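You operate a simulated robot arm through the tools that you are given. There is no shell and no other tool. Be economical: measure what you need, move in short steps, check, and stop when the job is done.

Carry out the task below with a simulated robot arm. There is one attempt and no reset: what you move stays moved.

TASK
Put things in order on the kitting table. At the end: the white felt block from the kitting table is on the blue plate (marked "1"); the green block stands on top of the silver light bar; the silver grease can (marked "CONTACT GREASE") from the kitting table stands where the green block stood; the clear film wad from the kitting table stands where the silver grease can stood; whatever was shut is shut again. Leave all else as you found it, and nothing knocked over.
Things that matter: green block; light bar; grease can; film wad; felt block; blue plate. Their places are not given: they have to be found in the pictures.

It is judged by the outcome, as a careful person would: the job done as asked, and still so three seconds after it is handed in. It fails if anything else is knocked over, pushed out of place, dropped, spilled or broken.

THE ROBOT
A 7-joint arm with a two-finger parallel gripper, fixed in place. Base frame: the origin is at the foot of the arm, x ahead of it, y to its left, z up; the work surface is at about z = 0. Lengths are in m, angles in degrees, forces in N, time in s.
With the tool pointing down near the work surface it reaches from about 0.24 to 0.62 m from the base axis. Its first joint turns from -66.0 to 66.0 degrees. Payload 2.6 kg.
Tool frame: the origin (TCP) lies between the finger pads and is the grasp point; the fingertips stand 0.03 m ahead of it; z points along the fingers, y is the line along which they close. The gripper opens to 0.094 m. The fingers are 0.028 m wide and 0.01 m thick; the gripper's body (0.05 by 0.096 m) begins 0.055 m behind the TCP.
Orientation is told as [roll, pitch, yaw] about the base's x, y, z axes, in that order, counted from this pose: with the fingers straight down and closing along the base's y, the tool's x points along the base's -x, its y along +y and its z along -z.

THE INTERFACE
- The arm moves only by the tool servo_tool. Its argument "plan" is a list of rows, each a list of 7 numbers: the shift along the tool's x, y, z in m, then the turn, a rotation vector about the tool's x, y, z in degrees, then the finger opening in m, from 0 to 0.094. In form: [[x, y, z, rx, ry, rz, hand], ...]. A call has 1 to 12 rows; each row is the pose to reach, as a shift and turn from the pose commanded when the call began, along the tool's axes at that moment. A row lasts 0.2 s, in which the tool goes at most 0.05 m and 8.6 degrees; a call with a longer step from one row to the next is refused whole, and so is a gripper value outside its range. A pose out of reach is approached as far as the arm can. The call stops where the force on the tool passes 40 N (or 10 N more than at its start, if that is more) or the arm is blocked; 0.2 s more then pass. The fingers move at their own pace (about 0.072 m/s each) and stop on an object; they squeeze with about 28 N. The grip force told is the motor's: it shows also when the fingers shut on nothing. Time passes only in rows, and 0.2 s behind the last, so rows that repeat a pose let the fingers close. It gives the time, the measured TCP pose, the force on the tool (base axes), the opening and the grip force at its end, in the units of the frame above (readings bear some noise).
- Cameras (640 x 400 px; columns grow to the right, rows downward): "scene" is fixed at [0.0325, 0.4379, 0.5498]; the picture's right is [-0.75, -0.66, 0.00], its down [-0.46, 0.52, -0.72] and it looks along [0.48, -0.54, -0.69] (base axes); focal length 222 px, centre (320, 200). "wrist" rides on the gripper at [-0.037, 0, -0.058] in the tool frame; the picture's right is [0.00, -1.00, 0.00], its down [0.97, 0.00, -0.24] and it looks along [0.24, 0.00, 0.97] (tool axes); focal length 218 px, centre (320, 200).
- grab_frame(camera): a new picture of that camera. No time passes.
- probe_pixels(camera, pixels): there is no depth. For up to 12 entries [column, row, z] of the newest picture of that camera ("zoom" is the newest enlarged one), the place [x, y] in the base frame at which the ray of that pixel passes the height z, good to about 0.002 m. No time passes.
- close_up(camera, box): a new picture of the part [left, top, right, bottom] of that camera's present view, enlarged. No time passes.
- close_job(): hands the job in; it is judged then, once.

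Work in short steps. Measure before you move; look again where a grasp or a placing could have gone wrong, and mend it. You have 80 turns and 46 pictures in all, those below and enlarged ones among them. Open the gripper and draw the arm clear of the work before you hand the job in, unless the task says otherwise; then end with one line.

The tools are called after "Call:" as name(argument=value, ...) on one line, values as JSON. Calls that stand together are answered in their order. servo_tool: Moves the arm, as the interface text tells. Its arguments: {"type":"object","properties":{"plan":{"type":"array"}},"required":["plan"]} The other tools are called the same way: grab_frame (camera) takes a picture; probe_pixels (camera, pixels) gives the place at which the rays of pixels pass given heights; close_up (camera, box) takes an enlarged picture of a part of a camera's view; close_job () hands the job in.

At the start:

```text
t: 0.0
position: [0.3556, -0.1774, 0.3303]
orientation: [0.0, 0.0, -0.1]
ft_force: [-0.5, -0.7, 0.2]
width: 0.0939
finger_force: 0.1
```

scene: 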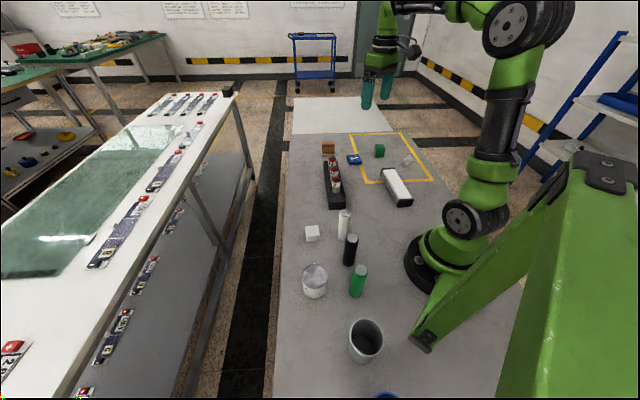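
wrist: 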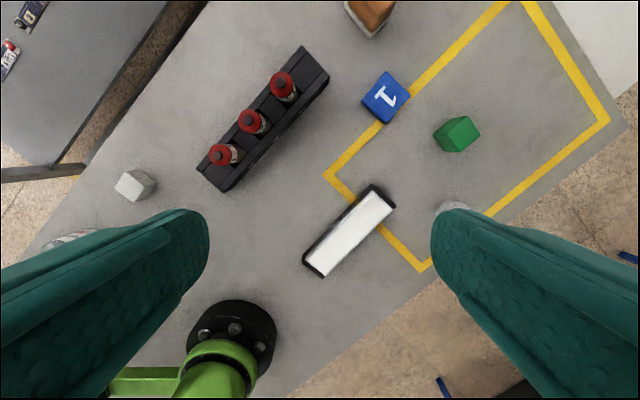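

I'll enlarge the scene view to identify the objects.

Call:
close_up(camera="scene", box=[290, 120, 450, 220])

Call:
close_up(camera="scene", box=[270, 200, 430, 400])

```text
4.00 times, centred on (370, 170) of scene
```

zoom: 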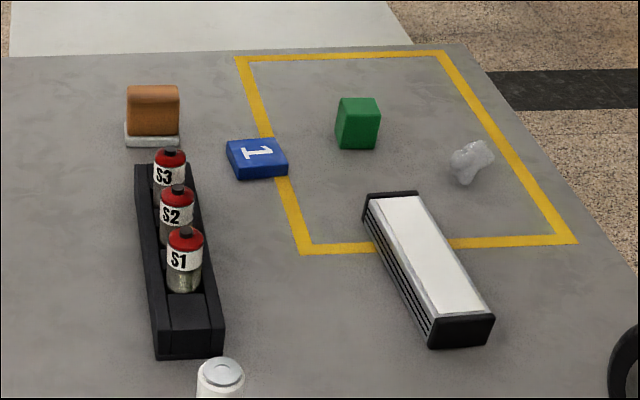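

```text
2.00 times, centred on (350, 300) of scene
```

zoom: 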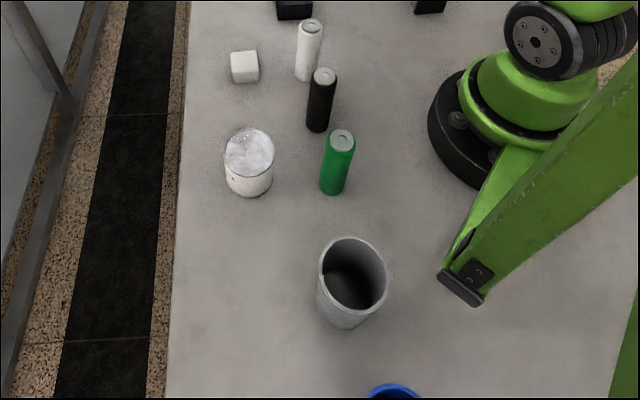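

Call:
close_up(camera="scene", box=[290, 200, 370, 310])

Call:
close_up(camera="wrist", box=[0, 140, 200, 265])

```text
3.64 times, centred on (330, 255) of scene
```

zoom: 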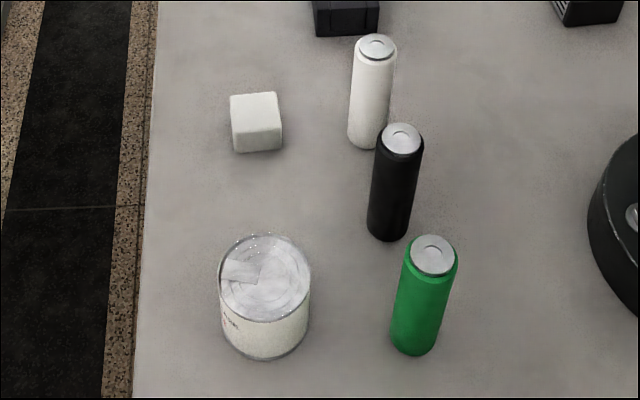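

```text
3.20 times, centred on (100, 202) of wrist
```

zoom: 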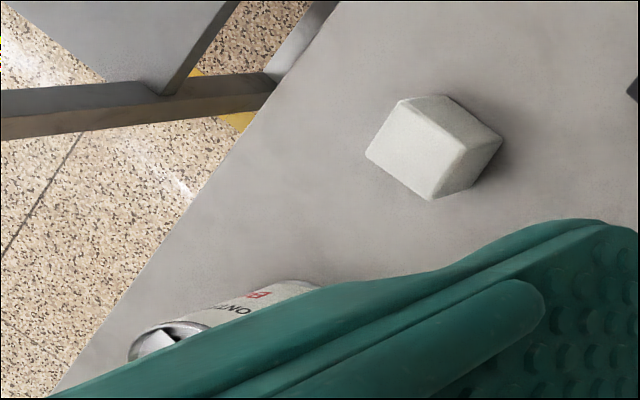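

Grease can is at scene (315,280), felt block (312,233), wad (408,160), green block (379,150), light bar (397,188), blue plate (354,159). I'll probe their coordinates.

Call:
probe_pixels(camera="scene", pixels=[[306.9, 242.1, 0], [319.6, 241.3, 0], [305.3, 226.2, 0.03], [318.2, 225.3, 0.03], [319.8, 236.6, 0.03], [306.9, 236.9, 0.03], [314.9, 298.4, 0], [302.3, 276.4, 0.07], [327.5, 277, 0.07], [314.9, 264, 0.07], [314.9, 288.5, 0.07], [408, 165, 0]])

Call:
probe_pixels(camera="wrist", pixels=[[386, 97, 0.01], [433, 132, 0.04], [448, 152, 0], [479, 131, 0.04], [463, 116, 0.04], [457, 138, 0.04], [447, 205, 0.02], [372, 185, 0.03], [396, 204, 0.03], [325, 275, 0.03], [303, 258, 0.03], [135, 185, 0.02]])

```text
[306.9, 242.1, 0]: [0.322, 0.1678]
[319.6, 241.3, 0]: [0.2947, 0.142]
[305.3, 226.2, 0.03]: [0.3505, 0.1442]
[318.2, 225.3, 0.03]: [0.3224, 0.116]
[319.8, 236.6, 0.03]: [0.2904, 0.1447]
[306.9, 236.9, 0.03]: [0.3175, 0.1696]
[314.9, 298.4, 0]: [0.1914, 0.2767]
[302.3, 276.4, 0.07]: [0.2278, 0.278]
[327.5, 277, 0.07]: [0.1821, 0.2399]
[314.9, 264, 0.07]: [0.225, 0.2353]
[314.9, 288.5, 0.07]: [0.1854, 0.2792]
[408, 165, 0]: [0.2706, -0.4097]
```

```text
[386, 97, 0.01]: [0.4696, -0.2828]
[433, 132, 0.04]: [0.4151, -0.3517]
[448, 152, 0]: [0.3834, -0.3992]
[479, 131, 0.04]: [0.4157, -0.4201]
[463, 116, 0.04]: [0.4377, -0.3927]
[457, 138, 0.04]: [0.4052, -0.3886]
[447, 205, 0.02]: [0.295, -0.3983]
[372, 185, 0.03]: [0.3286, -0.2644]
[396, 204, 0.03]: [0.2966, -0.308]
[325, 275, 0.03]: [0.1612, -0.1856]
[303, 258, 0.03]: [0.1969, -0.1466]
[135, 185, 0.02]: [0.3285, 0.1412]
```

Moving above the felt block at z≈0.25 to view it from above.

Call:
servo_tool(plan=[[0, 0.04, 0, 0, 0, 0, 0.094], [0, 0.085, 0, 0, 0, 0, 0.094], [0, 0.13, 0.01, 0, 0, 0, 0.094], [0, 0.175, 0.02, 0, 0, 0, 0.094], [0, 0.22, 0.04, 0, 0, 0, 0.094], [0.01, 0.265, 0.06, 0, 0, 0, 0.094], [0.015, 0.3, 0.08, 0, 0, 0, 0.094], [0.015, 0.317, 0.08, 0, 0, 0, 0.094], [0.015, 0.317, 0.08, 0, 0, 0, 0.094]])

Call:
grab_frame(camera="wrist")

```text
refused: row 6 steps farther than a row can; nothing moved
```

```text
39 pictures are left
```

wrist: 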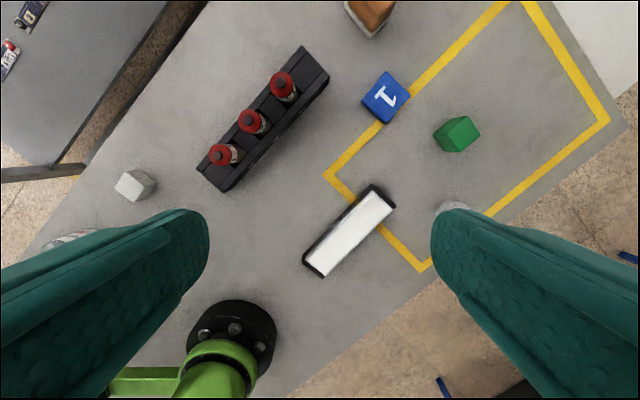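

Call:
servo_tool(plan=[[0, 0.04, 0, 0, 0, 0, 0.094], [0, 0.08, 0.005, 0, 0, 0, 0.094], [0, 0.12, 0.01, 0, 0, 0, 0.094], [0, 0.16, 0.02, 0, 0, 0, 0.094], [0, 0.2, 0.035, 0, 0, 0, 0.094], [0.005, 0.24, 0.05, 0, 0, 0, 0.094], [0.01, 0.28, 0.065, 0, 0, 0, 0.094], [0.015, 0.317, 0.08, 0, 0, 0, 0.094], [0.015, 0.317, 0.08, 0, 0, 0, 0.094]])

Call:
grab_frame(camera="wrist")

```text
t: 2.0
position: [0.3399, 0.1409, 0.2511]
orientation: [0.1, -0.1, 0.0]
ft_force: [-0.4, 0.1, 0.3]
width: 0.0939
finger_force: 0.0
```

```text
38 pictures are left
```

wrist: 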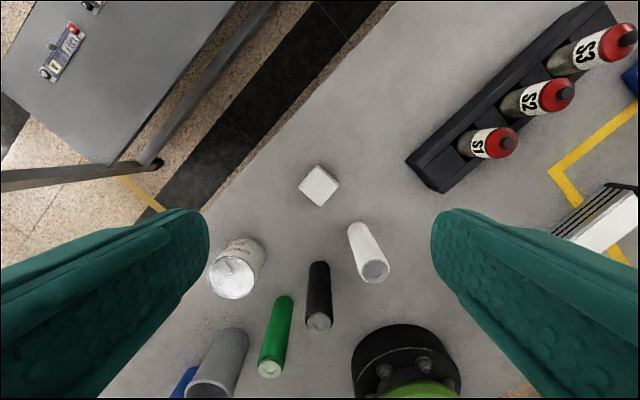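

Call:
close_up(camera="wrist", box=[200, 140, 400, 310])

```text
2.35 times, centred on (300, 225) of wrist
```

zoom: 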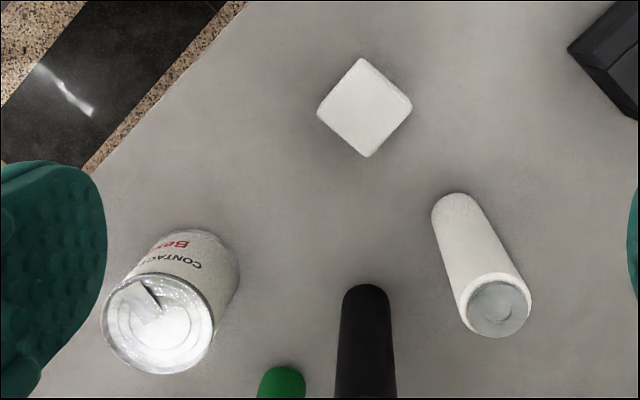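

Call:
probe_pixels(camera="zoom", pixels=[[362, 58, 0.03], [411, 105, 0.03], [366, 157, 0.03], [317, 110, 0.03], [102, 325, 0.07], [215, 325, 0.07], [158, 272, 0.07], [158, 374, 0.07], [239, 260, 0.0], [195, 230, 0.0], [497, 308, 0.11]])

```text
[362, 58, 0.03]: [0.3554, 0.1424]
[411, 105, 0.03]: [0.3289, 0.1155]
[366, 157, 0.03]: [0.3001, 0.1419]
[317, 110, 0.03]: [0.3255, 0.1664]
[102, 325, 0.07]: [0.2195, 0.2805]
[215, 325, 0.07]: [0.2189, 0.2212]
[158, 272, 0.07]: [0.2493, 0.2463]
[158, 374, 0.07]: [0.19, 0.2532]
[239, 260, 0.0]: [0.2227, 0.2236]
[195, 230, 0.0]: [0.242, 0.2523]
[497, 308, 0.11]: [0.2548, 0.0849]
```

Felt block centre ≈(0.3275,0.1415), faces at 45°, top ≈0.025. Turn −45° about tool z and descend to z≈0.10, opening 0.065.

Call:
servo_tool(plan=[[0.006, 0, 0.02, 0, 0, -8, 0.07], [0.012, 0, 0.05, 0, 0, -16, 0.07], [0.012, 0, 0.08, 0, 0, -24, 0.07], [0.012, 0, 0.11, 0, 0, -32, 0.07], [0.012, 0, 0.13, 0, 0, -40, 0.07], [0.012, 0, 0.15, 0, 0, -45, 0.07], [0.012, 0, 0.15, 0, 0, -45, 0.07]])

Call:
grab_frame(camera="wrist")

```text
t: 3.6
position: [0.3281, 0.1393, 0.1005]
orientation: [-0.1, -0.1, 45.2]
ft_force: [0.3, 0.3, 0.4]
width: 0.07
finger_force: 0.0
```

```text
36 pictures are left
```

wrist: 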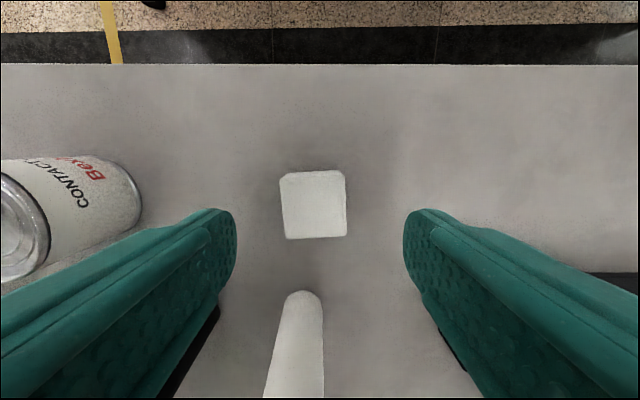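

Call:
probe_pixels(camera="wrist", pixels=[[280, 175, 0.025], [344, 171, 0.025], [346, 236, 0.025], [286, 238, 0.025], [280, 175, 0.038], [346, 236, 0.038]])

```text
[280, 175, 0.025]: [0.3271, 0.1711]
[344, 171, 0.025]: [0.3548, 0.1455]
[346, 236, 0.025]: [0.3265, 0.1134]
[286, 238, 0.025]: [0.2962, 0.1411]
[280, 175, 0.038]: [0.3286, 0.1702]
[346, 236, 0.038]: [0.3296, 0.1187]
```

Block centre ≈(0.3265,0.142); nudge tool y +0.003, descend to z≈0.036 and close.

Call:
servo_tool(plan=[[-0.001, 0.003, 0.02, 0, 0, 0, 0.07], [-0.001, 0.003, 0.045, 0, 0, 0, 0.07], [-0.001, 0.003, 0.0645, 0, 0, 0, 0.07], [-0.001, 0.003, 0.0645, 0, 0, 0, 0.02], [-0.001, 0.003, 0.0645, 0, 0, 0, 0.02], [-0.001, 0.003, 0.0645, 0, 0, 0, 0.02], [-0.001, 0.003, 0.0645, 0, 0, 0, 0.02]])

```text
t: 5.2
position: [0.3268, 0.1411, 0.0361]
orientation: [0.0, 0.0, 45.0]
ft_force: [0.2, -0.2, 0.2]
width: 0.0391
finger_force: 28.0
```

Gripped (0.039). Lift straight up.

Call:
servo_tool(plan=[[0, 0, -0.03, 0, 0, 0, 0.02], [0, 0, -0.07, 0, 0, 0, 0.02], [0, 0, -0.11, 0, 0, 0, 0.02], [0, 0, -0.15, 0, 0, 0, 0.02], [0, 0, -0.19, 0, 0, 0, 0.02], [0, 0, -0.2, 0, 0, 0, 0.02]])

Call:
servo_tool(plan=[[0.01, -0.0186, 0, 0, 0, 0, 0.02], [0.03, -0.0557, 0, 0, 0, 0, 0.02], [0.05, -0.0929, 0, 0, 0, 0, 0.02], [0.07, -0.13, 0, 0, 0, 0, 0.02], [0.09, -0.1671, 0, 0, 0, 0, 0.02], [0.11, -0.2043, 0, 0, 0, 0, 0.02], [0.13, -0.2414, 0, 0, 0, 0, 0.02], [0.15, -0.2786, 0, 0, 0, 0, 0.02], [0.17, -0.3157, 0, 0, 0, 0, 0.02], [0.19, -0.3529, 0, 0, 0, 0, 0.02], [0.198, -0.3677, 0, 0, 0, 0, 0.02], [0.198, -0.3677, 0, 0, 0, 0, 0.02]])

Call:
grab_frame(camera="wrist")

```text
t: 6.6
position: [0.3261, 0.1421, 0.2374]
orientation: [0.1, 0.0, 45.1]
ft_force: [0.1, 0.6, -1.5]
width: 0.0384
finger_force: 27.9
```

```text
t: 9.2
position: [0.4472, -0.2584, 0.2364]
orientation: [0.0, 0.0, 45.1]
ft_force: [-0.7, 0.0, 0.2]
width: 0.0381
finger_force: 28.0
```

```text
35 pictures are left
```

wrist: 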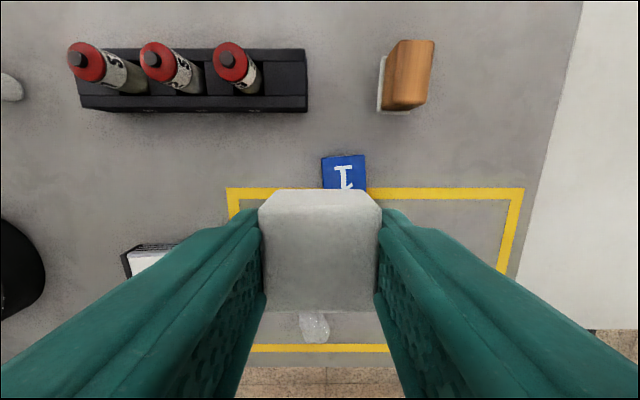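

Call:
close_up(camera="wrist", box=[290, 130, 400, 200])

Call:
probe_pixels(camera="wrist", pixels=[[321, 157, 0.01], [364, 154, 0.01], [367, 190, 0.01]])

Call:
probe_pixels(camera="scene", pixels=[[346.5, 156, 0.01], [358, 154, 0.01], [361.8, 161, 0.01], [350.5, 161.5, 0.01], [362, 163.5, 0.0], [349, 164.5, 0.0]])

```text
5.71 times, centred on (345, 165) of wrist
```

zoom: 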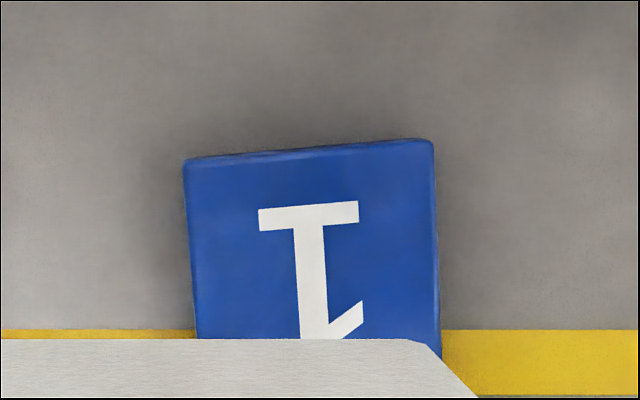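

```text
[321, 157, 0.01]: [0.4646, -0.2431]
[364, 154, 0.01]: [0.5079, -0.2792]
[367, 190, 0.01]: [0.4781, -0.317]
```

```text
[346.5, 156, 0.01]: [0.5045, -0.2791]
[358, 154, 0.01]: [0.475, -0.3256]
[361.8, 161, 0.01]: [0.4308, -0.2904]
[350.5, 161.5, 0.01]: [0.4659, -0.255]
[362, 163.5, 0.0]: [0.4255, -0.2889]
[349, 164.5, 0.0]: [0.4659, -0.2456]
```

Plate centre ≈(0.469,−0.283), edges rotated 5° from the tool. Move over it and descend to TCP z≈0.058.

Call:
servo_tool(plan=[[0.0018, -0.0327, 0.01, 0, 0, -5, 0.02], [0.0018, -0.0327, 0.05, 0, 0, -5, 0.02], [0.0018, -0.0327, 0.09, 0, 0, -5, 0.02], [0.0018, -0.0327, 0.13, 0, 0, -5, 0.02], [0.0018, -0.0327, 0.16, 0, 0, -5, 0.02], [0.0018, -0.0327, 0.178, 0, 0, -5, 0.02], [0.0018, -0.0327, 0.178, 0, 0, -5, 0.02]])

Call:
close_up(camera="scene", box=[310, 110, 430, 190])

```text
t: 10.8
position: [0.469, -0.2812, 0.0587]
orientation: [-0.1, 0.0, 50.0]
ft_force: [-0.4, -0.6, 0.2]
width: 0.0385
finger_force: 28.2
```

```text
5.00 times, centred on (370, 150) of scene
```

zoom: 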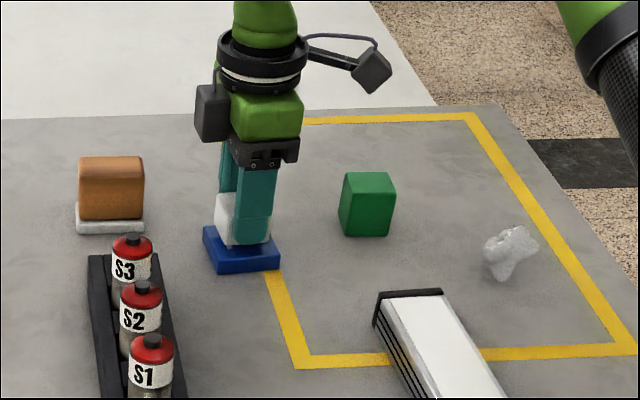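

Close to contact; lower in 3 mm steps watching the force.

Call:
servo_tool(plan=[[0, 0, 0.003, 0, 0, 0, 0.02], [0, 0, 0.006, 0, 0, 0, 0.02], [0, 0, 0.006, 0, 0, 0, 0.02]])

Call:
servo_tool(plan=[[0, 0, 0.002, 0, 0, 0, 0.02], [0, 0, 0.003, 0, 0, 0, 0.02]])

```text
t: 11.6
position: [0.4693, -0.2829, 0.0523]
orientation: [0.0, 0.0, 50.0]
ft_force: [0.4, -0.3, -0.1]
width: 0.0387
finger_force: 27.8
```

```text
t: 12.2
position: [0.4689, -0.2823, 0.0517]
orientation: [-0.1, -0.1, 50.0]
ft_force: [-5.4, 5.3, 16.8]
width: 0.0385
finger_force: 28.0
```

Contact (17 N). Ease up 1.5 mm, open, lift.

Call:
servo_tool(plan=[[0, 0, -0.002, 0, 0, 0, 0.02], [0, 0, -0.002, 0, 0, 0, 0.06], [0, 0, -0.002, 0, 0, 0, 0.06], [0, 0, -0.03, 0, 0, 0, 0.06], [0, 0, -0.07, 0, 0, 0, 0.07], [0, 0, -0.11, 0, 0, 0, 0.08], [0, 0, -0.15, 0, 0, 0, 0.094], [0, 0, -0.18, 0, 0, 0, 0.094], [0, 0, -0.18, 0, 0, 0, 0.094]])

Call:
grab_frame(camera="wrist")

```text
t: 14.2
position: [0.469, -0.283, 0.2292]
orientation: [0.0, 0.0, 50.2]
ft_force: [-0.1, -0.3, -0.1]
width: 0.0939
finger_force: 0.0
```

```text
32 pictures are left
```

wrist: 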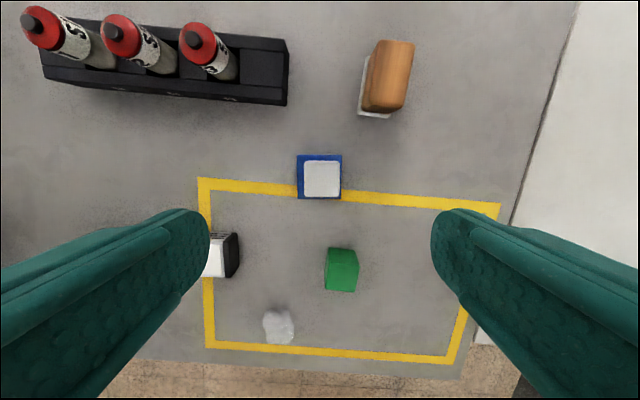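

Felt sits centred on the plate. Now shift toward the green block for a view.

Call:
servo_tool(plan=[[0.04, 0, 0, 0, 0, 0, 0.094], [0.08, 0, 0, 0, 0, 0, 0.094], [0.095, 0.02, 0, 0, 0, 0, 0.094], [0.095, 0.02, 0, 0, 0, 0, 0.094]])

Call:
close_up(camera="wrist", box=[160, 100, 480, 300])

```text
t: 15.2
position: [0.3921, -0.342, 0.2289]
orientation: [0.0, 0.0, 50.1]
ft_force: [-0.6, 0.0, 0.6]
width: 0.094
finger_force: 0.1
```

```text
2.00 times, centred on (320, 200) of wrist
```

zoom: 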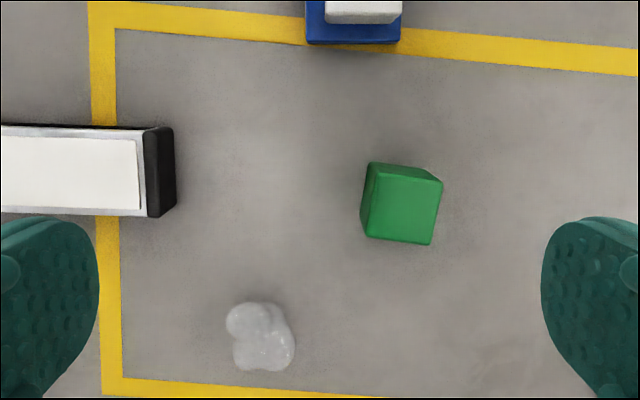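

Call:
probe_pixels(camera="zoom", pixels=[[378, 168, 0.045], [441, 182, 0.045], [430, 244, 0.045], [368, 238, 0.045], [370, 162, 0.0], [361, 230, 0.0], [175, 128, 0.03], [158, 217, 0.03], [160, 128, 0.03], [260, 335, 0.015], [402, 43, 0.0], [306, 43, 0.0]])

Call:
close_up(camera="scene", box=[350, 130, 430, 210])

```text
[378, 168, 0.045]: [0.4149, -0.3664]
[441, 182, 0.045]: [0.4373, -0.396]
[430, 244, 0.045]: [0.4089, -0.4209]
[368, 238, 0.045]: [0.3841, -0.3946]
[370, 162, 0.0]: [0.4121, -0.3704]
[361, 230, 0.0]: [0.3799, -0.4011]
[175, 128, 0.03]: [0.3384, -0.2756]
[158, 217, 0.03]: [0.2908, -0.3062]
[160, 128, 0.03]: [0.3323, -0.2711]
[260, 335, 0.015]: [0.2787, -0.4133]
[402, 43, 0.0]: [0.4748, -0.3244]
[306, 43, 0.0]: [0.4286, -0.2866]
```

```text
5.00 times, centred on (390, 170) of scene
```

zoom: 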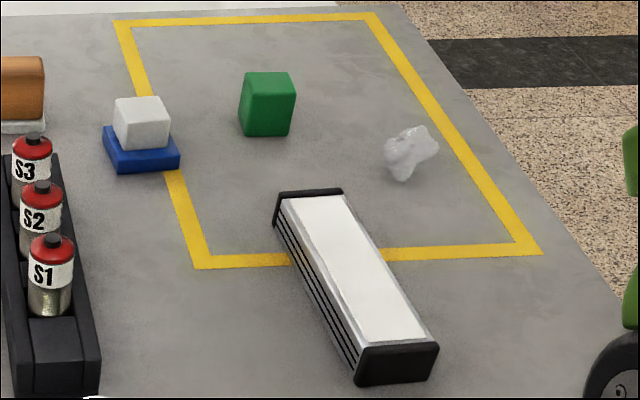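

Green block centre ≈(0.411,−0.395), ~0.038 cube, faces at yaw ≈40°. Approach to z≈0.10 and recheck.

Call:
servo_tool(plan=[[0.01, -0.03, 0.01, 0, 0, 5, 0.07], [0.0288, -0.0489, 0.04, 0, 0, 10, 0.07], [0.0288, -0.0489, 0.08, 0, 0, 10, 0.07], [0.0288, -0.0489, 0.12, 0, 0, 10, 0.07], [0.0288, -0.0489, 0.129, 0, 0, 10, 0.07], [0.0288, -0.0489, 0.129, 0, 0, 10, 0.07]])

Call:
close_up(camera="wrist", box=[220, 125, 420, 250])

```text
t: 16.6
position: [0.4113, -0.3956, 0.0994]
orientation: [0.0, 0.0, 40.0]
ft_force: [-0.5, 0.2, 0.2]
width: 0.0697
finger_force: 0.1
```

```text
3.20 times, centred on (320, 188) of wrist
```

zoom: 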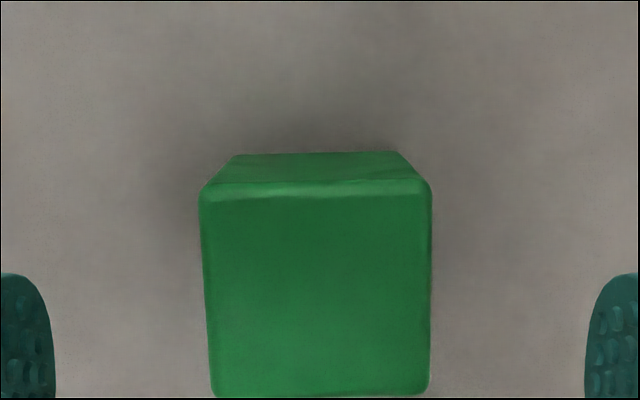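

Call:
probe_pixels(camera="zoom", pixels=[[200, 190, 0.045], [432, 188, 0.045], [428, 394, 0.045], [212, 397, 0.045], [237, 155, 0.0], [398, 152, 0.0]])

```text
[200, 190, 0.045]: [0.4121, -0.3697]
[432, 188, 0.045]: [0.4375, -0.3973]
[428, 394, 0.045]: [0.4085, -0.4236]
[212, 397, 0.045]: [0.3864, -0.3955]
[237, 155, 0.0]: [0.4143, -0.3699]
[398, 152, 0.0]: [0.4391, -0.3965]
```

Aligned; footprint centre ≈(0.4115,−0.396), height ≈0.045. Descend to z≈0.038, close, lift.

Call:
servo_tool(plan=[[0, 0, 0.03, 0, 0, 0, 0.07], [0, 0, 0.061, 0, 0, 0, 0.07], [0, 0, 0.061, 0, 0, 0, 0.02], [0, 0, 0.061, 0, 0, 0, 0.02], [0, 0, 0.061, 0, 0, 0, 0.02], [0, 0, 0.061, 0, 0, 0, 0.02]])

Call:
servo_tool(plan=[[0, 0, -0.03, 0, 0, 0, 0.02], [0, 0, -0.07, 0, 0, 0, 0.02], [0, 0, -0.11, 0, 0, 0, 0.02], [0, 0, -0.15, 0, 0, 0, 0.02], [0, 0, -0.18, 0, 0, 0, 0.02], [0, 0, -0.18, 0, 0, 0, 0.02]])

```text
t: 18.0
position: [0.4121, -0.3959, 0.0384]
orientation: [0.0, 0.0, 40.0]
ft_force: [-0.6, -0.3, -0.3]
width: 0.0436
finger_force: 27.8
```

```text
t: 19.4
position: [0.4121, -0.3949, 0.2195]
orientation: [0.1, 0.0, 40.1]
ft_force: [-0.4, -0.6, -1.4]
width: 0.0438
finger_force: 27.9
```

Moving behind the light bar (tool at ≈(0.20,−0.28)) so the wrist camera can see it past the block.

Call:
servo_tool(plan=[[0.014, 0.036, 0, 0, 0, 0, 0.02], [0.029, 0.074, 0, 0, 0, 0, 0.02], [0.044, 0.112, 0, 0, 0, 0, 0.02], [0.059, 0.15, 0, 0, 0, 0, 0.02], [0.074, 0.188, 0, 0, 0, 0, 0.02], [0.0885, 0.2244, 0, 0, 0, 0, 0.02], [0.0885, 0.2244, 0, 0, 0, 0, 0.02]])

Call:
grab_frame(camera="wrist")

```text
t: 21.0
position: [0.1994, -0.2807, 0.2197]
orientation: [0.0, -0.1, 40.2]
ft_force: [-0.2, -0.1, -1.0]
width: 0.0438
finger_force: 28.2
```

```text
28 pictures are left
```

wrist: 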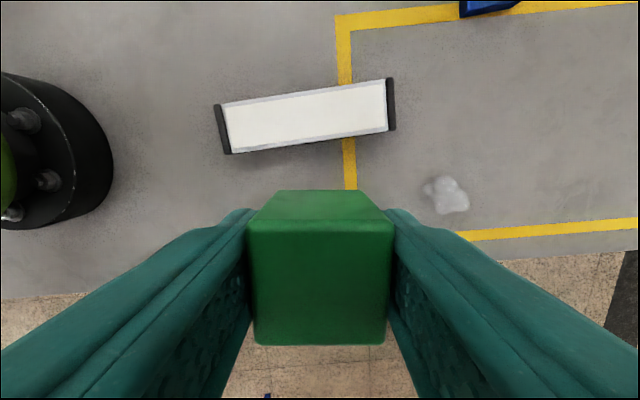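

Call:
probe_pixels(camera="wrist", pixels=[[215, 106, 0.03], [391, 78, 0.03], [396, 130, 0.03], [232, 154, 0.03], [215, 106, 0.045], [391, 78, 0.045], [396, 130, 0.045], [232, 154, 0.045], [449, 195, 0.02]])

Call:
probe_pixels(camera="scene", pixels=[[381.2, 168.2, 0.03], [394.2, 167.6, 0.03], [413.8, 198.6, 0.03], [398, 200.4, 0.03], [381.2, 168.2, 0.045], [394.2, 167.6, 0.045], [413.8, 198.6, 0.045], [398, 200.4, 0.045], [397.5, 206.8, 0], [412.5, 205.6, 0]])

```text
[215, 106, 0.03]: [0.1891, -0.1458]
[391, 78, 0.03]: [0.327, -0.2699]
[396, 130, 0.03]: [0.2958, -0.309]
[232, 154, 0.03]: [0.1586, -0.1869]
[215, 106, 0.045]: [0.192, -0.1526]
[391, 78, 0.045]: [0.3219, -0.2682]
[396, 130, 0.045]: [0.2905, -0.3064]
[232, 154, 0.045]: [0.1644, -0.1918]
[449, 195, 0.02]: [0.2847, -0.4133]
```

```text
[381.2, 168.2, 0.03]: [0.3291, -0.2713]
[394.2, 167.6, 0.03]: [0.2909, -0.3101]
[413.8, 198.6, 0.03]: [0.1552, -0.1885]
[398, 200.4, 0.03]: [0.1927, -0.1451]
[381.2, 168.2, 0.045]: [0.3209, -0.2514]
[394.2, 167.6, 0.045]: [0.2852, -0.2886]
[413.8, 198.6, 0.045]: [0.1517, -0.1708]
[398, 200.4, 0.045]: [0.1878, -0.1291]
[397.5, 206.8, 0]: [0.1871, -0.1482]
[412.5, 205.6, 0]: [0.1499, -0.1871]
```

Light bar: centre ≈(0.2425,−0.228), top ≈0.030, axis at −42°. Move over it, turn −8°, descend to TCP z≈0.074.

Call:
servo_tool(plan=[[-0.035, 0.006, 0, 0, 0, -4, 0.02], [-0.0669, 0.0125, 0, 0, 0, -8, 0.02], [-0.0669, 0.0125, 0.04, 0, 0, -8, 0.02], [-0.0669, 0.0125, 0.08, 0, 0, -8, 0.02], [-0.0669, 0.0125, 0.12, 0, 0, -8, 0.02], [-0.0669, 0.0125, 0.1457, 0, 0, -8, 0.02], [-0.0669, 0.0125, 0.1457, 0, 0, -8, 0.02]])

Call:
close_up(camera="scene", box=[340, 130, 460, 220])

```text
t: 22.6
position: [0.2418, -0.2289, 0.073]
orientation: [0.1, -0.1, 48.0]
ft_force: [0.3, -0.2, -0.5]
width: 0.0441
finger_force: 27.6
```

```text
4.44 times, centred on (400, 175) of scene
```

zoom: 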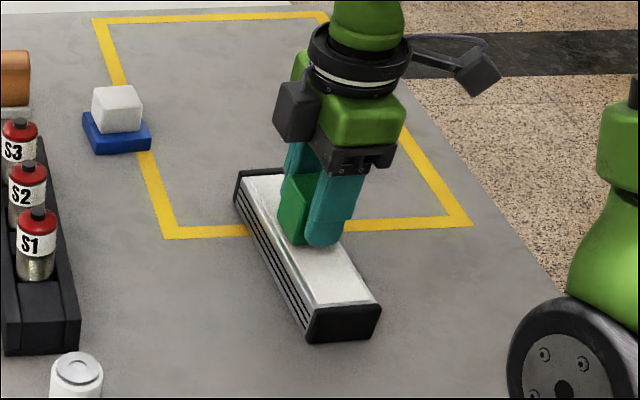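

Good alignment. Lower in small steps until contact.

Call:
servo_tool(plan=[[0, 0, 0.002, 0, 0, 0, 0.02], [0, 0, 0.003, 0, 0, 0, 0.02]])

Call:
servo_tool(plan=[[0, 0, 0.0015, 0, 0, 0, 0.02], [0, 0, 0.0015, 0, 0, 0, 0.02]])

```text
t: 23.2
position: [0.2441, -0.2287, 0.0725]
orientation: [0.0, 0.1, 48.0]
ft_force: [-5.3, 5.8, 23.4]
width: 0.0438
finger_force: 28.2
```

```text
t: 23.8
position: [0.2424, -0.2294, 0.0697]
orientation: [-0.3, 0.0, 48.0]
ft_force: [-2.2, 1.4, 22.2]
width: 0.0439
finger_force: 28.2
```

Contact made. Ease up 1 mm, open, lift away.

Call:
servo_tool(plan=[[0, 0, -0.002, 0, 0, 0, 0.02], [0, 0, -0.002, 0, 0, 0, 0.065], [0, 0, -0.002, 0, 0, 0, 0.065], [0, 0, -0.04, 0, 0, 0, 0.065], [0, 0, -0.08, 0, 0, 0, 0.08], [0, 0, -0.12, 0, 0, 0, 0.094], [0, 0, -0.17, 0, 0, 0, 0.094], [0, 0, -0.18, 0, 0, 0, 0.094], [0, 0, -0.18, 0, 0, 0, 0.094]])

Call:
grab_frame(camera="wrist")

```text
t: 25.8
position: [0.244, -0.2285, 0.2496]
orientation: [0.0, 0.1, 48.0]
ft_force: [-0.3, -0.8, 0.8]
width: 0.094
finger_force: 0.1
```

```text
26 pictures are left
```

wrist: 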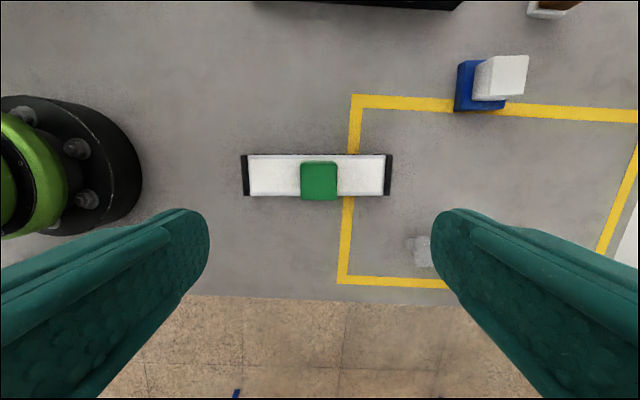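

Green block stands centred on the bar. Next, probe neighbours of the grease can before approaching it.

Call:
probe_pixels(camera="scene", pixels=[[355.3, 295, 0], [361, 269, 0.11], [347, 318, 0.0], [362, 355, 0], [350, 263, 0], [344, 239, 0], [315, 278, 0.06], [315, 293, 0.0]])

```text
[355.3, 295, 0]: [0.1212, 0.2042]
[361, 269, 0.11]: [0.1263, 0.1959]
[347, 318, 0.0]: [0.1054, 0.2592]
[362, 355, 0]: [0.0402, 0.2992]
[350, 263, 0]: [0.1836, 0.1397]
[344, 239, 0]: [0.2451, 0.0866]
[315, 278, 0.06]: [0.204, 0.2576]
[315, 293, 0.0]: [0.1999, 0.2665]
```

Travel at z≈0.25 in an arc to above the can.

Call:
servo_tool(plan=[[-0.042, 0.009, 0, 0, 0, 0, 0.094], [-0.084, 0.018, 0, 0, 0, 0, 0.094], [-0.126, 0.027, 0, 0, 0, 0, 0.094], [-0.168, 0.0354, 0, 0, 0, 0, 0.094], [-0.2014, 0.0655, 0, 0, 0, 0, 0.094], [-0.2348, 0.0956, 0, 0, 0, 0, 0.094], [-0.268, 0.1258, 0, 0, 0, 0, 0.094], [-0.3016, 0.1559, 0, 0, 0, 0, 0.094], [-0.309, 0.193, 0, 0, 0, 0, 0.094], [-0.316, 0.23, 0, 0, 0, 1, 0.094], [-0.323, 0.267, 0, 0, 0, 2, 0.094], [-0.3306, 0.303, 0, 0, 0, 3, 0.094]])

Call:
grab_frame(camera="wrist")

```text
t: 28.4
position: [0.2393, 0.2195, 0.2499]
orientation: [-0.1, 0.0, 45.0]
ft_force: [0.5, -0.6, 0.7]
width: 0.0937
finger_force: 0.0
```

```text
25 pictures are left
```

wrist: 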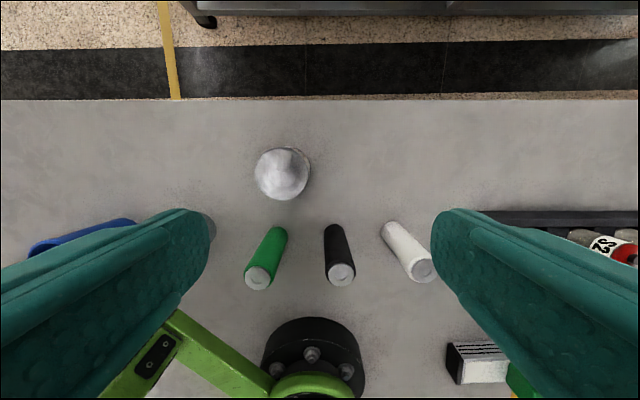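

Call:
close_up(camera="wrist", box=[220, 130, 348, 210])

Call:
close_up(camera="scene", box=[288, 250, 344, 306])

```text
5.00 times, centred on (284, 170) of wrist
```

zoom: 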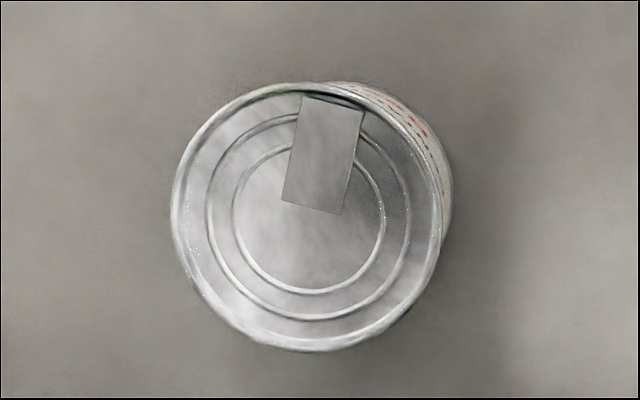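

```text
7.14 times, centred on (316, 278) of scene
```

zoom: 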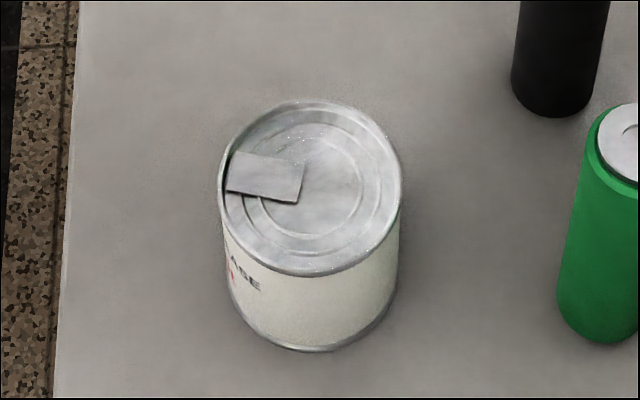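

Call:
probe_pixels(camera="wrist", pixels=[[281.4, 173.4, 0.05], [281.4, 173.4, 0.06], [281.4, 173.4, 0.07], [254.4, 173.4, 0.06], [308, 173.4, 0.06]])

Call:
probe_pixels(camera="scene", pixels=[[314.7, 276.3, 0.05], [314.7, 276.3, 0.06], [314.7, 276.3, 0.07], [314.7, 299.3, 0]])

```text
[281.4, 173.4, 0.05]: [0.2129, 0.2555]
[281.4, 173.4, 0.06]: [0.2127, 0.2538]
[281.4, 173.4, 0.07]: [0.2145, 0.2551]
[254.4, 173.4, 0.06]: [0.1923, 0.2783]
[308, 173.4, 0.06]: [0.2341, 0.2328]
```

```text
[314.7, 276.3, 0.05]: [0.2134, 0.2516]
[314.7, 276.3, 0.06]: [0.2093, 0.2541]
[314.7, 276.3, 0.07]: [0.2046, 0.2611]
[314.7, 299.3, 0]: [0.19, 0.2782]
```

Can: centre ≈(0.2125,0.254), height ≈0.055, Ø≈0.062. Centre over it and descend to z≈0.04, then close.

Call:
servo_tool(plan=[[-0.0054, 0.0433, 0, 0, 0, 0, 0.094], [-0.0054, 0.0433, 0.04, 0, 0, 0, 0.094], [-0.0054, 0.0433, 0.08, 0, 0, 0, 0.094], [-0.0054, 0.0433, 0.12, 0, 0, 0, 0.094], [-0.0054, 0.0433, 0.15, 0, 0, 0, 0.094], [-0.0054, 0.0433, 0.15, 0, 0, 0, 0.094]])

Call:
grab_frame(camera="wrist")

```text
t: 29.8
position: [0.2113, 0.2543, 0.0989]
orientation: [0.0, 0.1, 45.1]
ft_force: [-1.0, -0.5, 0.8]
width: 0.0941
finger_force: 0.0
```

```text
22 pictures are left
```

wrist: 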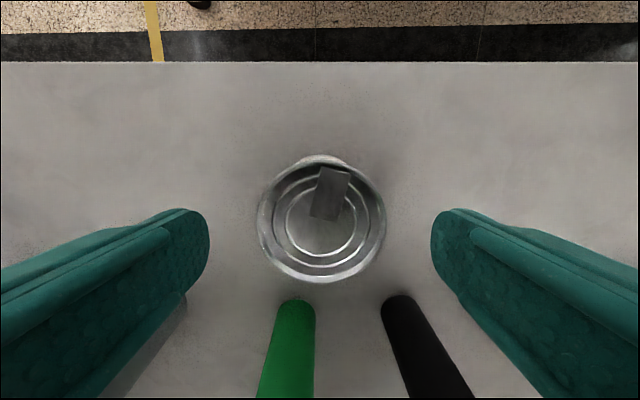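

Call:
probe_pixels(camera="wrist", pixels=[[321, 219, 0.055], [257, 219, 0.055], [385, 219, 0.055]])

Call:
servo_tool(plan=[[0, 0, 0.03, 0, 0, 0, 0.094], [0, 0, 0.06, 0, 0, 0, 0.094], [0, 0, 0.06, 0, 0, 0, 0.094]])

```text
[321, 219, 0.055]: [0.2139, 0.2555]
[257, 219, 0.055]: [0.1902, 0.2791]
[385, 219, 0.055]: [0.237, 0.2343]
```

```text
t: 30.6
position: [0.2114, 0.2551, 0.0388]
orientation: [0.0, 0.0, 45.1]
ft_force: [0.4, 0.0, -0.1]
width: 0.0938
finger_force: 0.1
```

Close on the can and lift slightly.

Call:
servo_tool(plan=[[0, 0, 0, 0, 0, 0, 0.05], [0, 0, 0, 0, 0, 0, 0.05], [0, 0, 0, 0, 0, 0, 0.05], [0, 0, 0, 0, 0, 0, 0.05]])

Call:
servo_tool(plan=[[0, 0, -0.02, 0, 0, 0, 0.05], [0, 0, -0.05, 0, 0, 0, 0.05], [0, 0, -0.09, 0, 0, 0, 0.05], [0, 0, -0.13, 0, 0, 0, 0.05], [0, 0, -0.17, 0, 0, 0, 0.05], [0, 0, -0.2, 0, 0, 0, 0.05], [0, 0, -0.2, 0, 0, 0, 0.05]])

Call:
grab_frame(camera="wrist")

```text
t: 31.6
position: [0.2118, 0.2558, 0.0394]
orientation: [-0.1, 0.0, 45.1]
ft_force: [1.2, -0.5, 0.0]
width: 0.06
finger_force: 28.1
```

```text
t: 33.2
position: [0.2117, 0.2545, 0.2404]
orientation: [0.0, 0.1, 45.0]
ft_force: [0.2, 0.0, -1.0]
width: 0.0601
finger_force: 28.6
```

```text
21 pictures are left
```

wrist: 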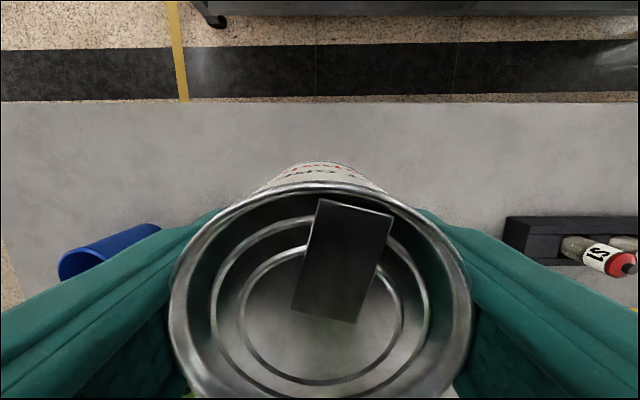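

Can held level. Carry it along an arc toward the green block's old spot.

Call:
servo_tool(plan=[[0.0031, -0.038, 0, 0, 0, 0, 0.05], [0.0062, -0.076, 0, 0, 0, 0, 0.05], [0.0094, -0.114, 0, 0, 0, 0, 0.05], [0.0125, -0.152, 0, 0, 0, 0, 0.05], [0.0156, -0.19, 0, 0, 0, 0, 0.05], [0.0187, -0.228, 0, 0, 0, 0, 0.05], [0.0413, -0.262, 0, 0, 0, 0, 0.05], [0.064, -0.296, 0, 0, 0, 0, 0.05], [0.0866, -0.33, 0, 0, 0, 0, 0.05], [0.1093, -0.364, 0, 0, 0, 0, 0.05], [0.1319, -0.3977, 0, 0, 0, 0, 0.05], [0.1319, -0.3977, 0, 0, 0, 0, 0.05]])

Call:
servo_tool(plan=[[0.0267, -0.029, 0, 0, 0, 0, 0.05], [0.0534, -0.058, 0, 0, 0, 0, 0.05], [0.0801, -0.087, 0, 0, 0, 0, 0.05], [0.1068, -0.116, 0, 0, 0, 0, 0.05], [0.1335, -0.145, 0, 0, 0, 0, 0.05], [0.1602, -0.174, 0, 0, 0, 0, 0.05], [0.187, -0.2033, 0, 0, 0, 0, 0.05], [0.187, -0.2033, 0, 0, 0, 0, 0.05]])

```text
t: 35.8
position: [0.4005, -0.1196, 0.2403]
orientation: [-0.1, 0.0, 45.1]
ft_force: [-0.2, 0.3, -0.8]
width: 0.0599
finger_force: 28.4
```

```text
t: 37.6
position: [0.4114, -0.3968, 0.2383]
orientation: [0.2, 0.0, 44.9]
ft_force: [0.5, -0.1, -2.1]
width: 0.06
finger_force: 28.1
```

Above the spot. Descend to ~z 0.044.

Call:
servo_tool(plan=[[0, 0, 0.04, 0, 0, 0, 0.05], [0, 0, 0.08, 0, 0, 0, 0.05], [0, 0, 0.12, 0, 0, 0, 0.05], [0, 0, 0.155, 0, 0, 0, 0.05], [0, 0, 0.18, 0, 0, 0, 0.05], [0, 0, 0.194, 0, 0, 0, 0.05], [0, 0, 0.194, 0, 0, 0, 0.05]])

Call:
servo_tool(plan=[[0, 0, 0.002, 0, 0, 0, 0.05], [0, 0, 0.004, 0, 0, 0, 0.05], [0, 0, 0.004, 0, 0, 0, 0.05]])

```text
t: 39.2
position: [0.4116, -0.3953, 0.0447]
orientation: [0.0, 0.1, 45.0]
ft_force: [-0.6, -0.4, -2.0]
width: 0.0598
finger_force: 27.5
```

```text
t: 40.0
position: [0.4121, -0.3961, 0.0417]
orientation: [0.0, -0.1, 45.0]
ft_force: [-0.2, 0.2, -1.3]
width: 0.06
finger_force: 27.9
```

Call:
servo_tool(plan=[[0, 0, 0.0015, 0, 0, 0, 0.05], [0, 0, 0.002, 0, 0, 0, 0.05], [0, 0, 0.002, 0, 0, 0, 0.05]])

```text
t: 40.8
position: [0.4129, -0.3944, 0.0399]
orientation: [0.0, -0.1, 44.9]
ft_force: [0.1, 0.8, -2.2]
width: 0.06
finger_force: 28.3
```

Call:
servo_tool(plan=[[0, 0, 0.001, 0, 0, 0, 0.05], [0, 0, 0.0015, 0, 0, 0, 0.05]])

```text
t: 41.4
position: [0.4125, -0.3957, 0.039]
orientation: [0.0, 0.0, 45.1]
ft_force: [-1.9, 2.6, 7.0]
width: 0.0595
finger_force: 28.3
```

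Contact (7 N). Open and lift straight up, then look.

Call:
servo_tool(plan=[[0, 0, 0, 0, 0, 0, 0.08], [0, 0, 0, 0, 0, 0, 0.09], [0, 0, 0, 0, 0, 0, 0.09], [0, 0, -0.03, 0, 0, 0, 0.09], [0, 0, -0.07, 0, 0, 0, 0.094], [0, 0, -0.11, 0, 0, 0, 0.094], [0, 0, -0.15, 0, 0, 0, 0.094], [0, 0, -0.17, 0, 0, 0, 0.094], [0, 0, -0.17, 0, 0, 0, 0.094]])

Call:
grab_frame(camera="wrist")

```text
t: 43.4
position: [0.4114, -0.3967, 0.2084]
orientation: [0.0, 0.0, 45.1]
ft_force: [0.2, -0.5, -0.3]
width: 0.094
finger_force: 0.1
```

```text
20 pictures are left
```

wrist: 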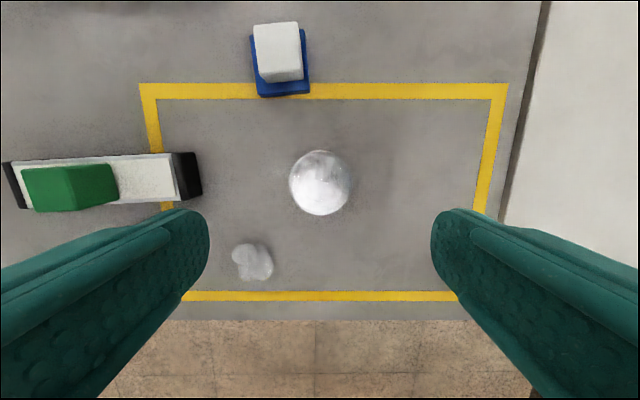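

Can placed upright. Now move over the film wad at ≈(0.285,−0.413).

Call:
servo_tool(plan=[[0.025, 0.025, 0, 0, 0, 0, 0.094], [0.055, 0.053, 0, 0, 0, 0, 0.094], [0.0877, 0.0834, 0.02, 0, 0, 0, 0.094], [0.0877, 0.0834, 0.05, 0, 0, 0, 0.094], [0.0877, 0.0834, 0.05, 0, 0, 0, 0.094]])

Call:
close_up(camera="wrist", box=[160, 100, 480, 300])

Call:
close_up(camera="scene", box=[380, 140, 436, 175])

```text
t: 44.6
position: [0.2911, -0.3989, 0.1574]
orientation: [0.0, 0.0, 45.1]
ft_force: [-0.4, 0.8, -0.2]
width: 0.0942
finger_force: 0.1
```

```text
2.00 times, centred on (320, 200) of wrist
```

zoom: 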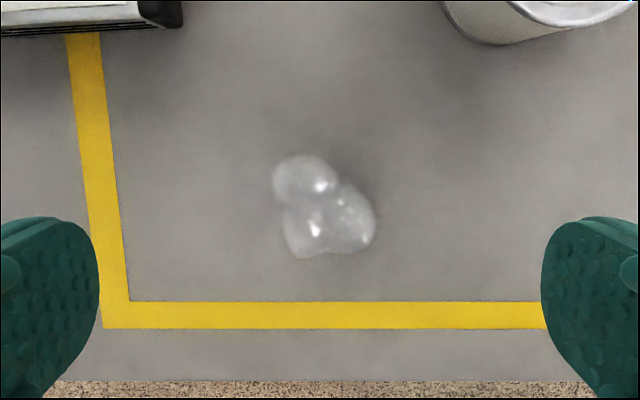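

```text
11.43 times, centred on (408, 158) of scene
```

zoom: 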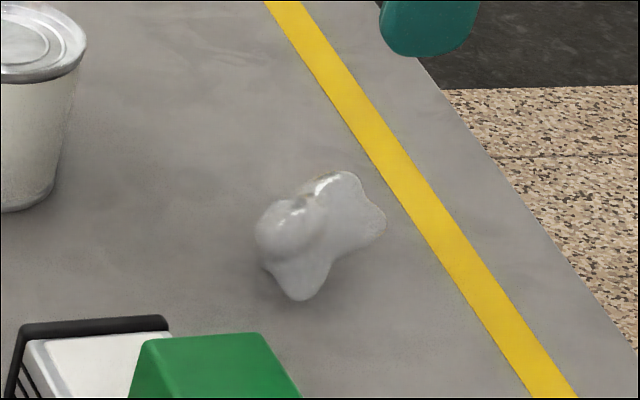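

Call:
probe_pixels(camera="wrist", pixels=[[322.5, 206, 0.015], [296.5, 190, 0.015], [348, 210, 0.015], [306, 176.5, 0.015], [322, 229, 0.015], [302, 220, 0.015], [322.5, 206, 0.03]])

Call:
probe_pixels(camera="scene", pixels=[[406.5, 166.8, 0.0], [402.3, 161, 0.015], [413.8, 159.7, 0.015], [410, 155.5, 0.03], [408, 160, 0.015]])

```text
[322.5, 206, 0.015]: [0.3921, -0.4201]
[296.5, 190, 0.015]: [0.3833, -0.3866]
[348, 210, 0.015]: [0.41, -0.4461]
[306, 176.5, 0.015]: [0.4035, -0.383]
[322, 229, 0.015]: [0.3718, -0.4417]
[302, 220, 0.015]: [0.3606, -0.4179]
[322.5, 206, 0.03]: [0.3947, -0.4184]
```

```text
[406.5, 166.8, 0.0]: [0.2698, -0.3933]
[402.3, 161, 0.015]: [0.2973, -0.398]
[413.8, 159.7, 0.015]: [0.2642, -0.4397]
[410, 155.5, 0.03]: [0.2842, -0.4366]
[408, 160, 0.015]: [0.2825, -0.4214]
```

Geometry from the close-up puts the wad at tool offset x≈+0.0185, y≈−0.002 (base ≈(0.280,−0.414)). Turn −10° for a three-point grip, descend to z≈0.085 and recheck.

Call:
servo_tool(plan=[[0.01, -0.001, 0.02, 0, 0, -5, 0.08], [0.0185, -0.0022, 0.05, 0, 0, -10, 0.08], [0.0185, -0.0022, 0.072, 0, 0, -10, 0.08], [0.0185, -0.0022, 0.072, 0, 0, -10, 0.08]])

Call:
grab_frame(camera="wrist")

```text
t: 45.6
position: [0.2801, -0.4133, 0.0857]
orientation: [0.0, 0.0, 55.1]
ft_force: [0.9, 0.1, -0.1]
width: 0.0798
finger_force: 0.0
```

```text
17 pictures are left
```

wrist: 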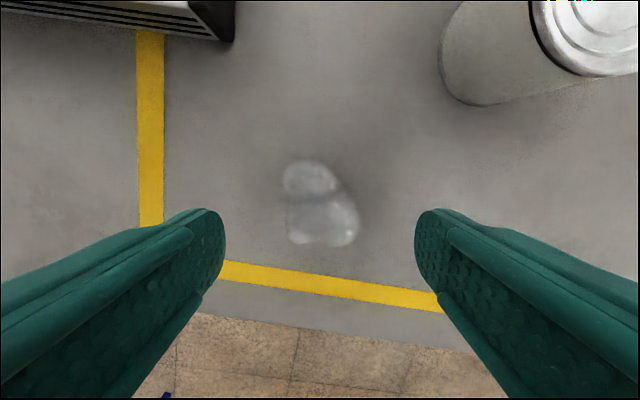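

Wad is centred between fingers with its left side parallel. Descend to z≈0.037 and close gently.

Call:
servo_tool(plan=[[0, 0, 0.025, 0, 0, 0, 0.08], [0, 0, 0.049, 0, 0, 0, 0.08], [0, 0, 0.049, 0, 0, 0, 0.05], [0, 0, 0.049, 0, 0, 0, 0.036], [0, 0, 0.049, 0, 0, 0, 0.036], [0, 0, 0.049, 0, 0, 0, 0.036]])

```text
t: 47.0
position: [0.2802, -0.413, 0.0356]
orientation: [0.0, 0.0, 54.9]
ft_force: [0.4, -0.8, -0.4]
width: 0.0433
finger_force: 28.3
```

Gripped at 0.043. Lift and look.

Call:
servo_tool(plan=[[0, 0, -0.02, 0, 0, 0, 0.036], [0, 0, -0.06, 0, 0, 0, 0.036], [0, 0, -0.1, 0, 0, 0, 0.036], [0, 0, -0.14, 0, 0, 0, 0.036], [0, 0, -0.18, 0, 0, 0, 0.036], [0, 0, -0.2, 0, 0, 0, 0.036], [0, 0, -0.2, 0, 0, 0, 0.036]])

Call:
grab_frame(camera="wrist")

```text
t: 48.6
position: [0.279, -0.413, 0.2375]
orientation: [0.1, 0.1, 55.2]
ft_force: [0.5, 0.7, 0.1]
width: 0.043
finger_force: 28.3
```

```text
16 pictures are left
```

wrist: 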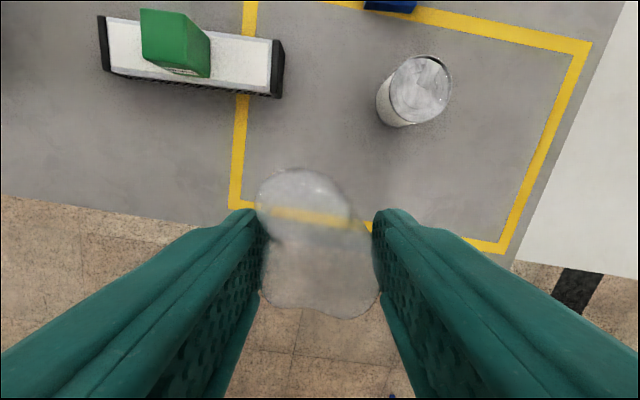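

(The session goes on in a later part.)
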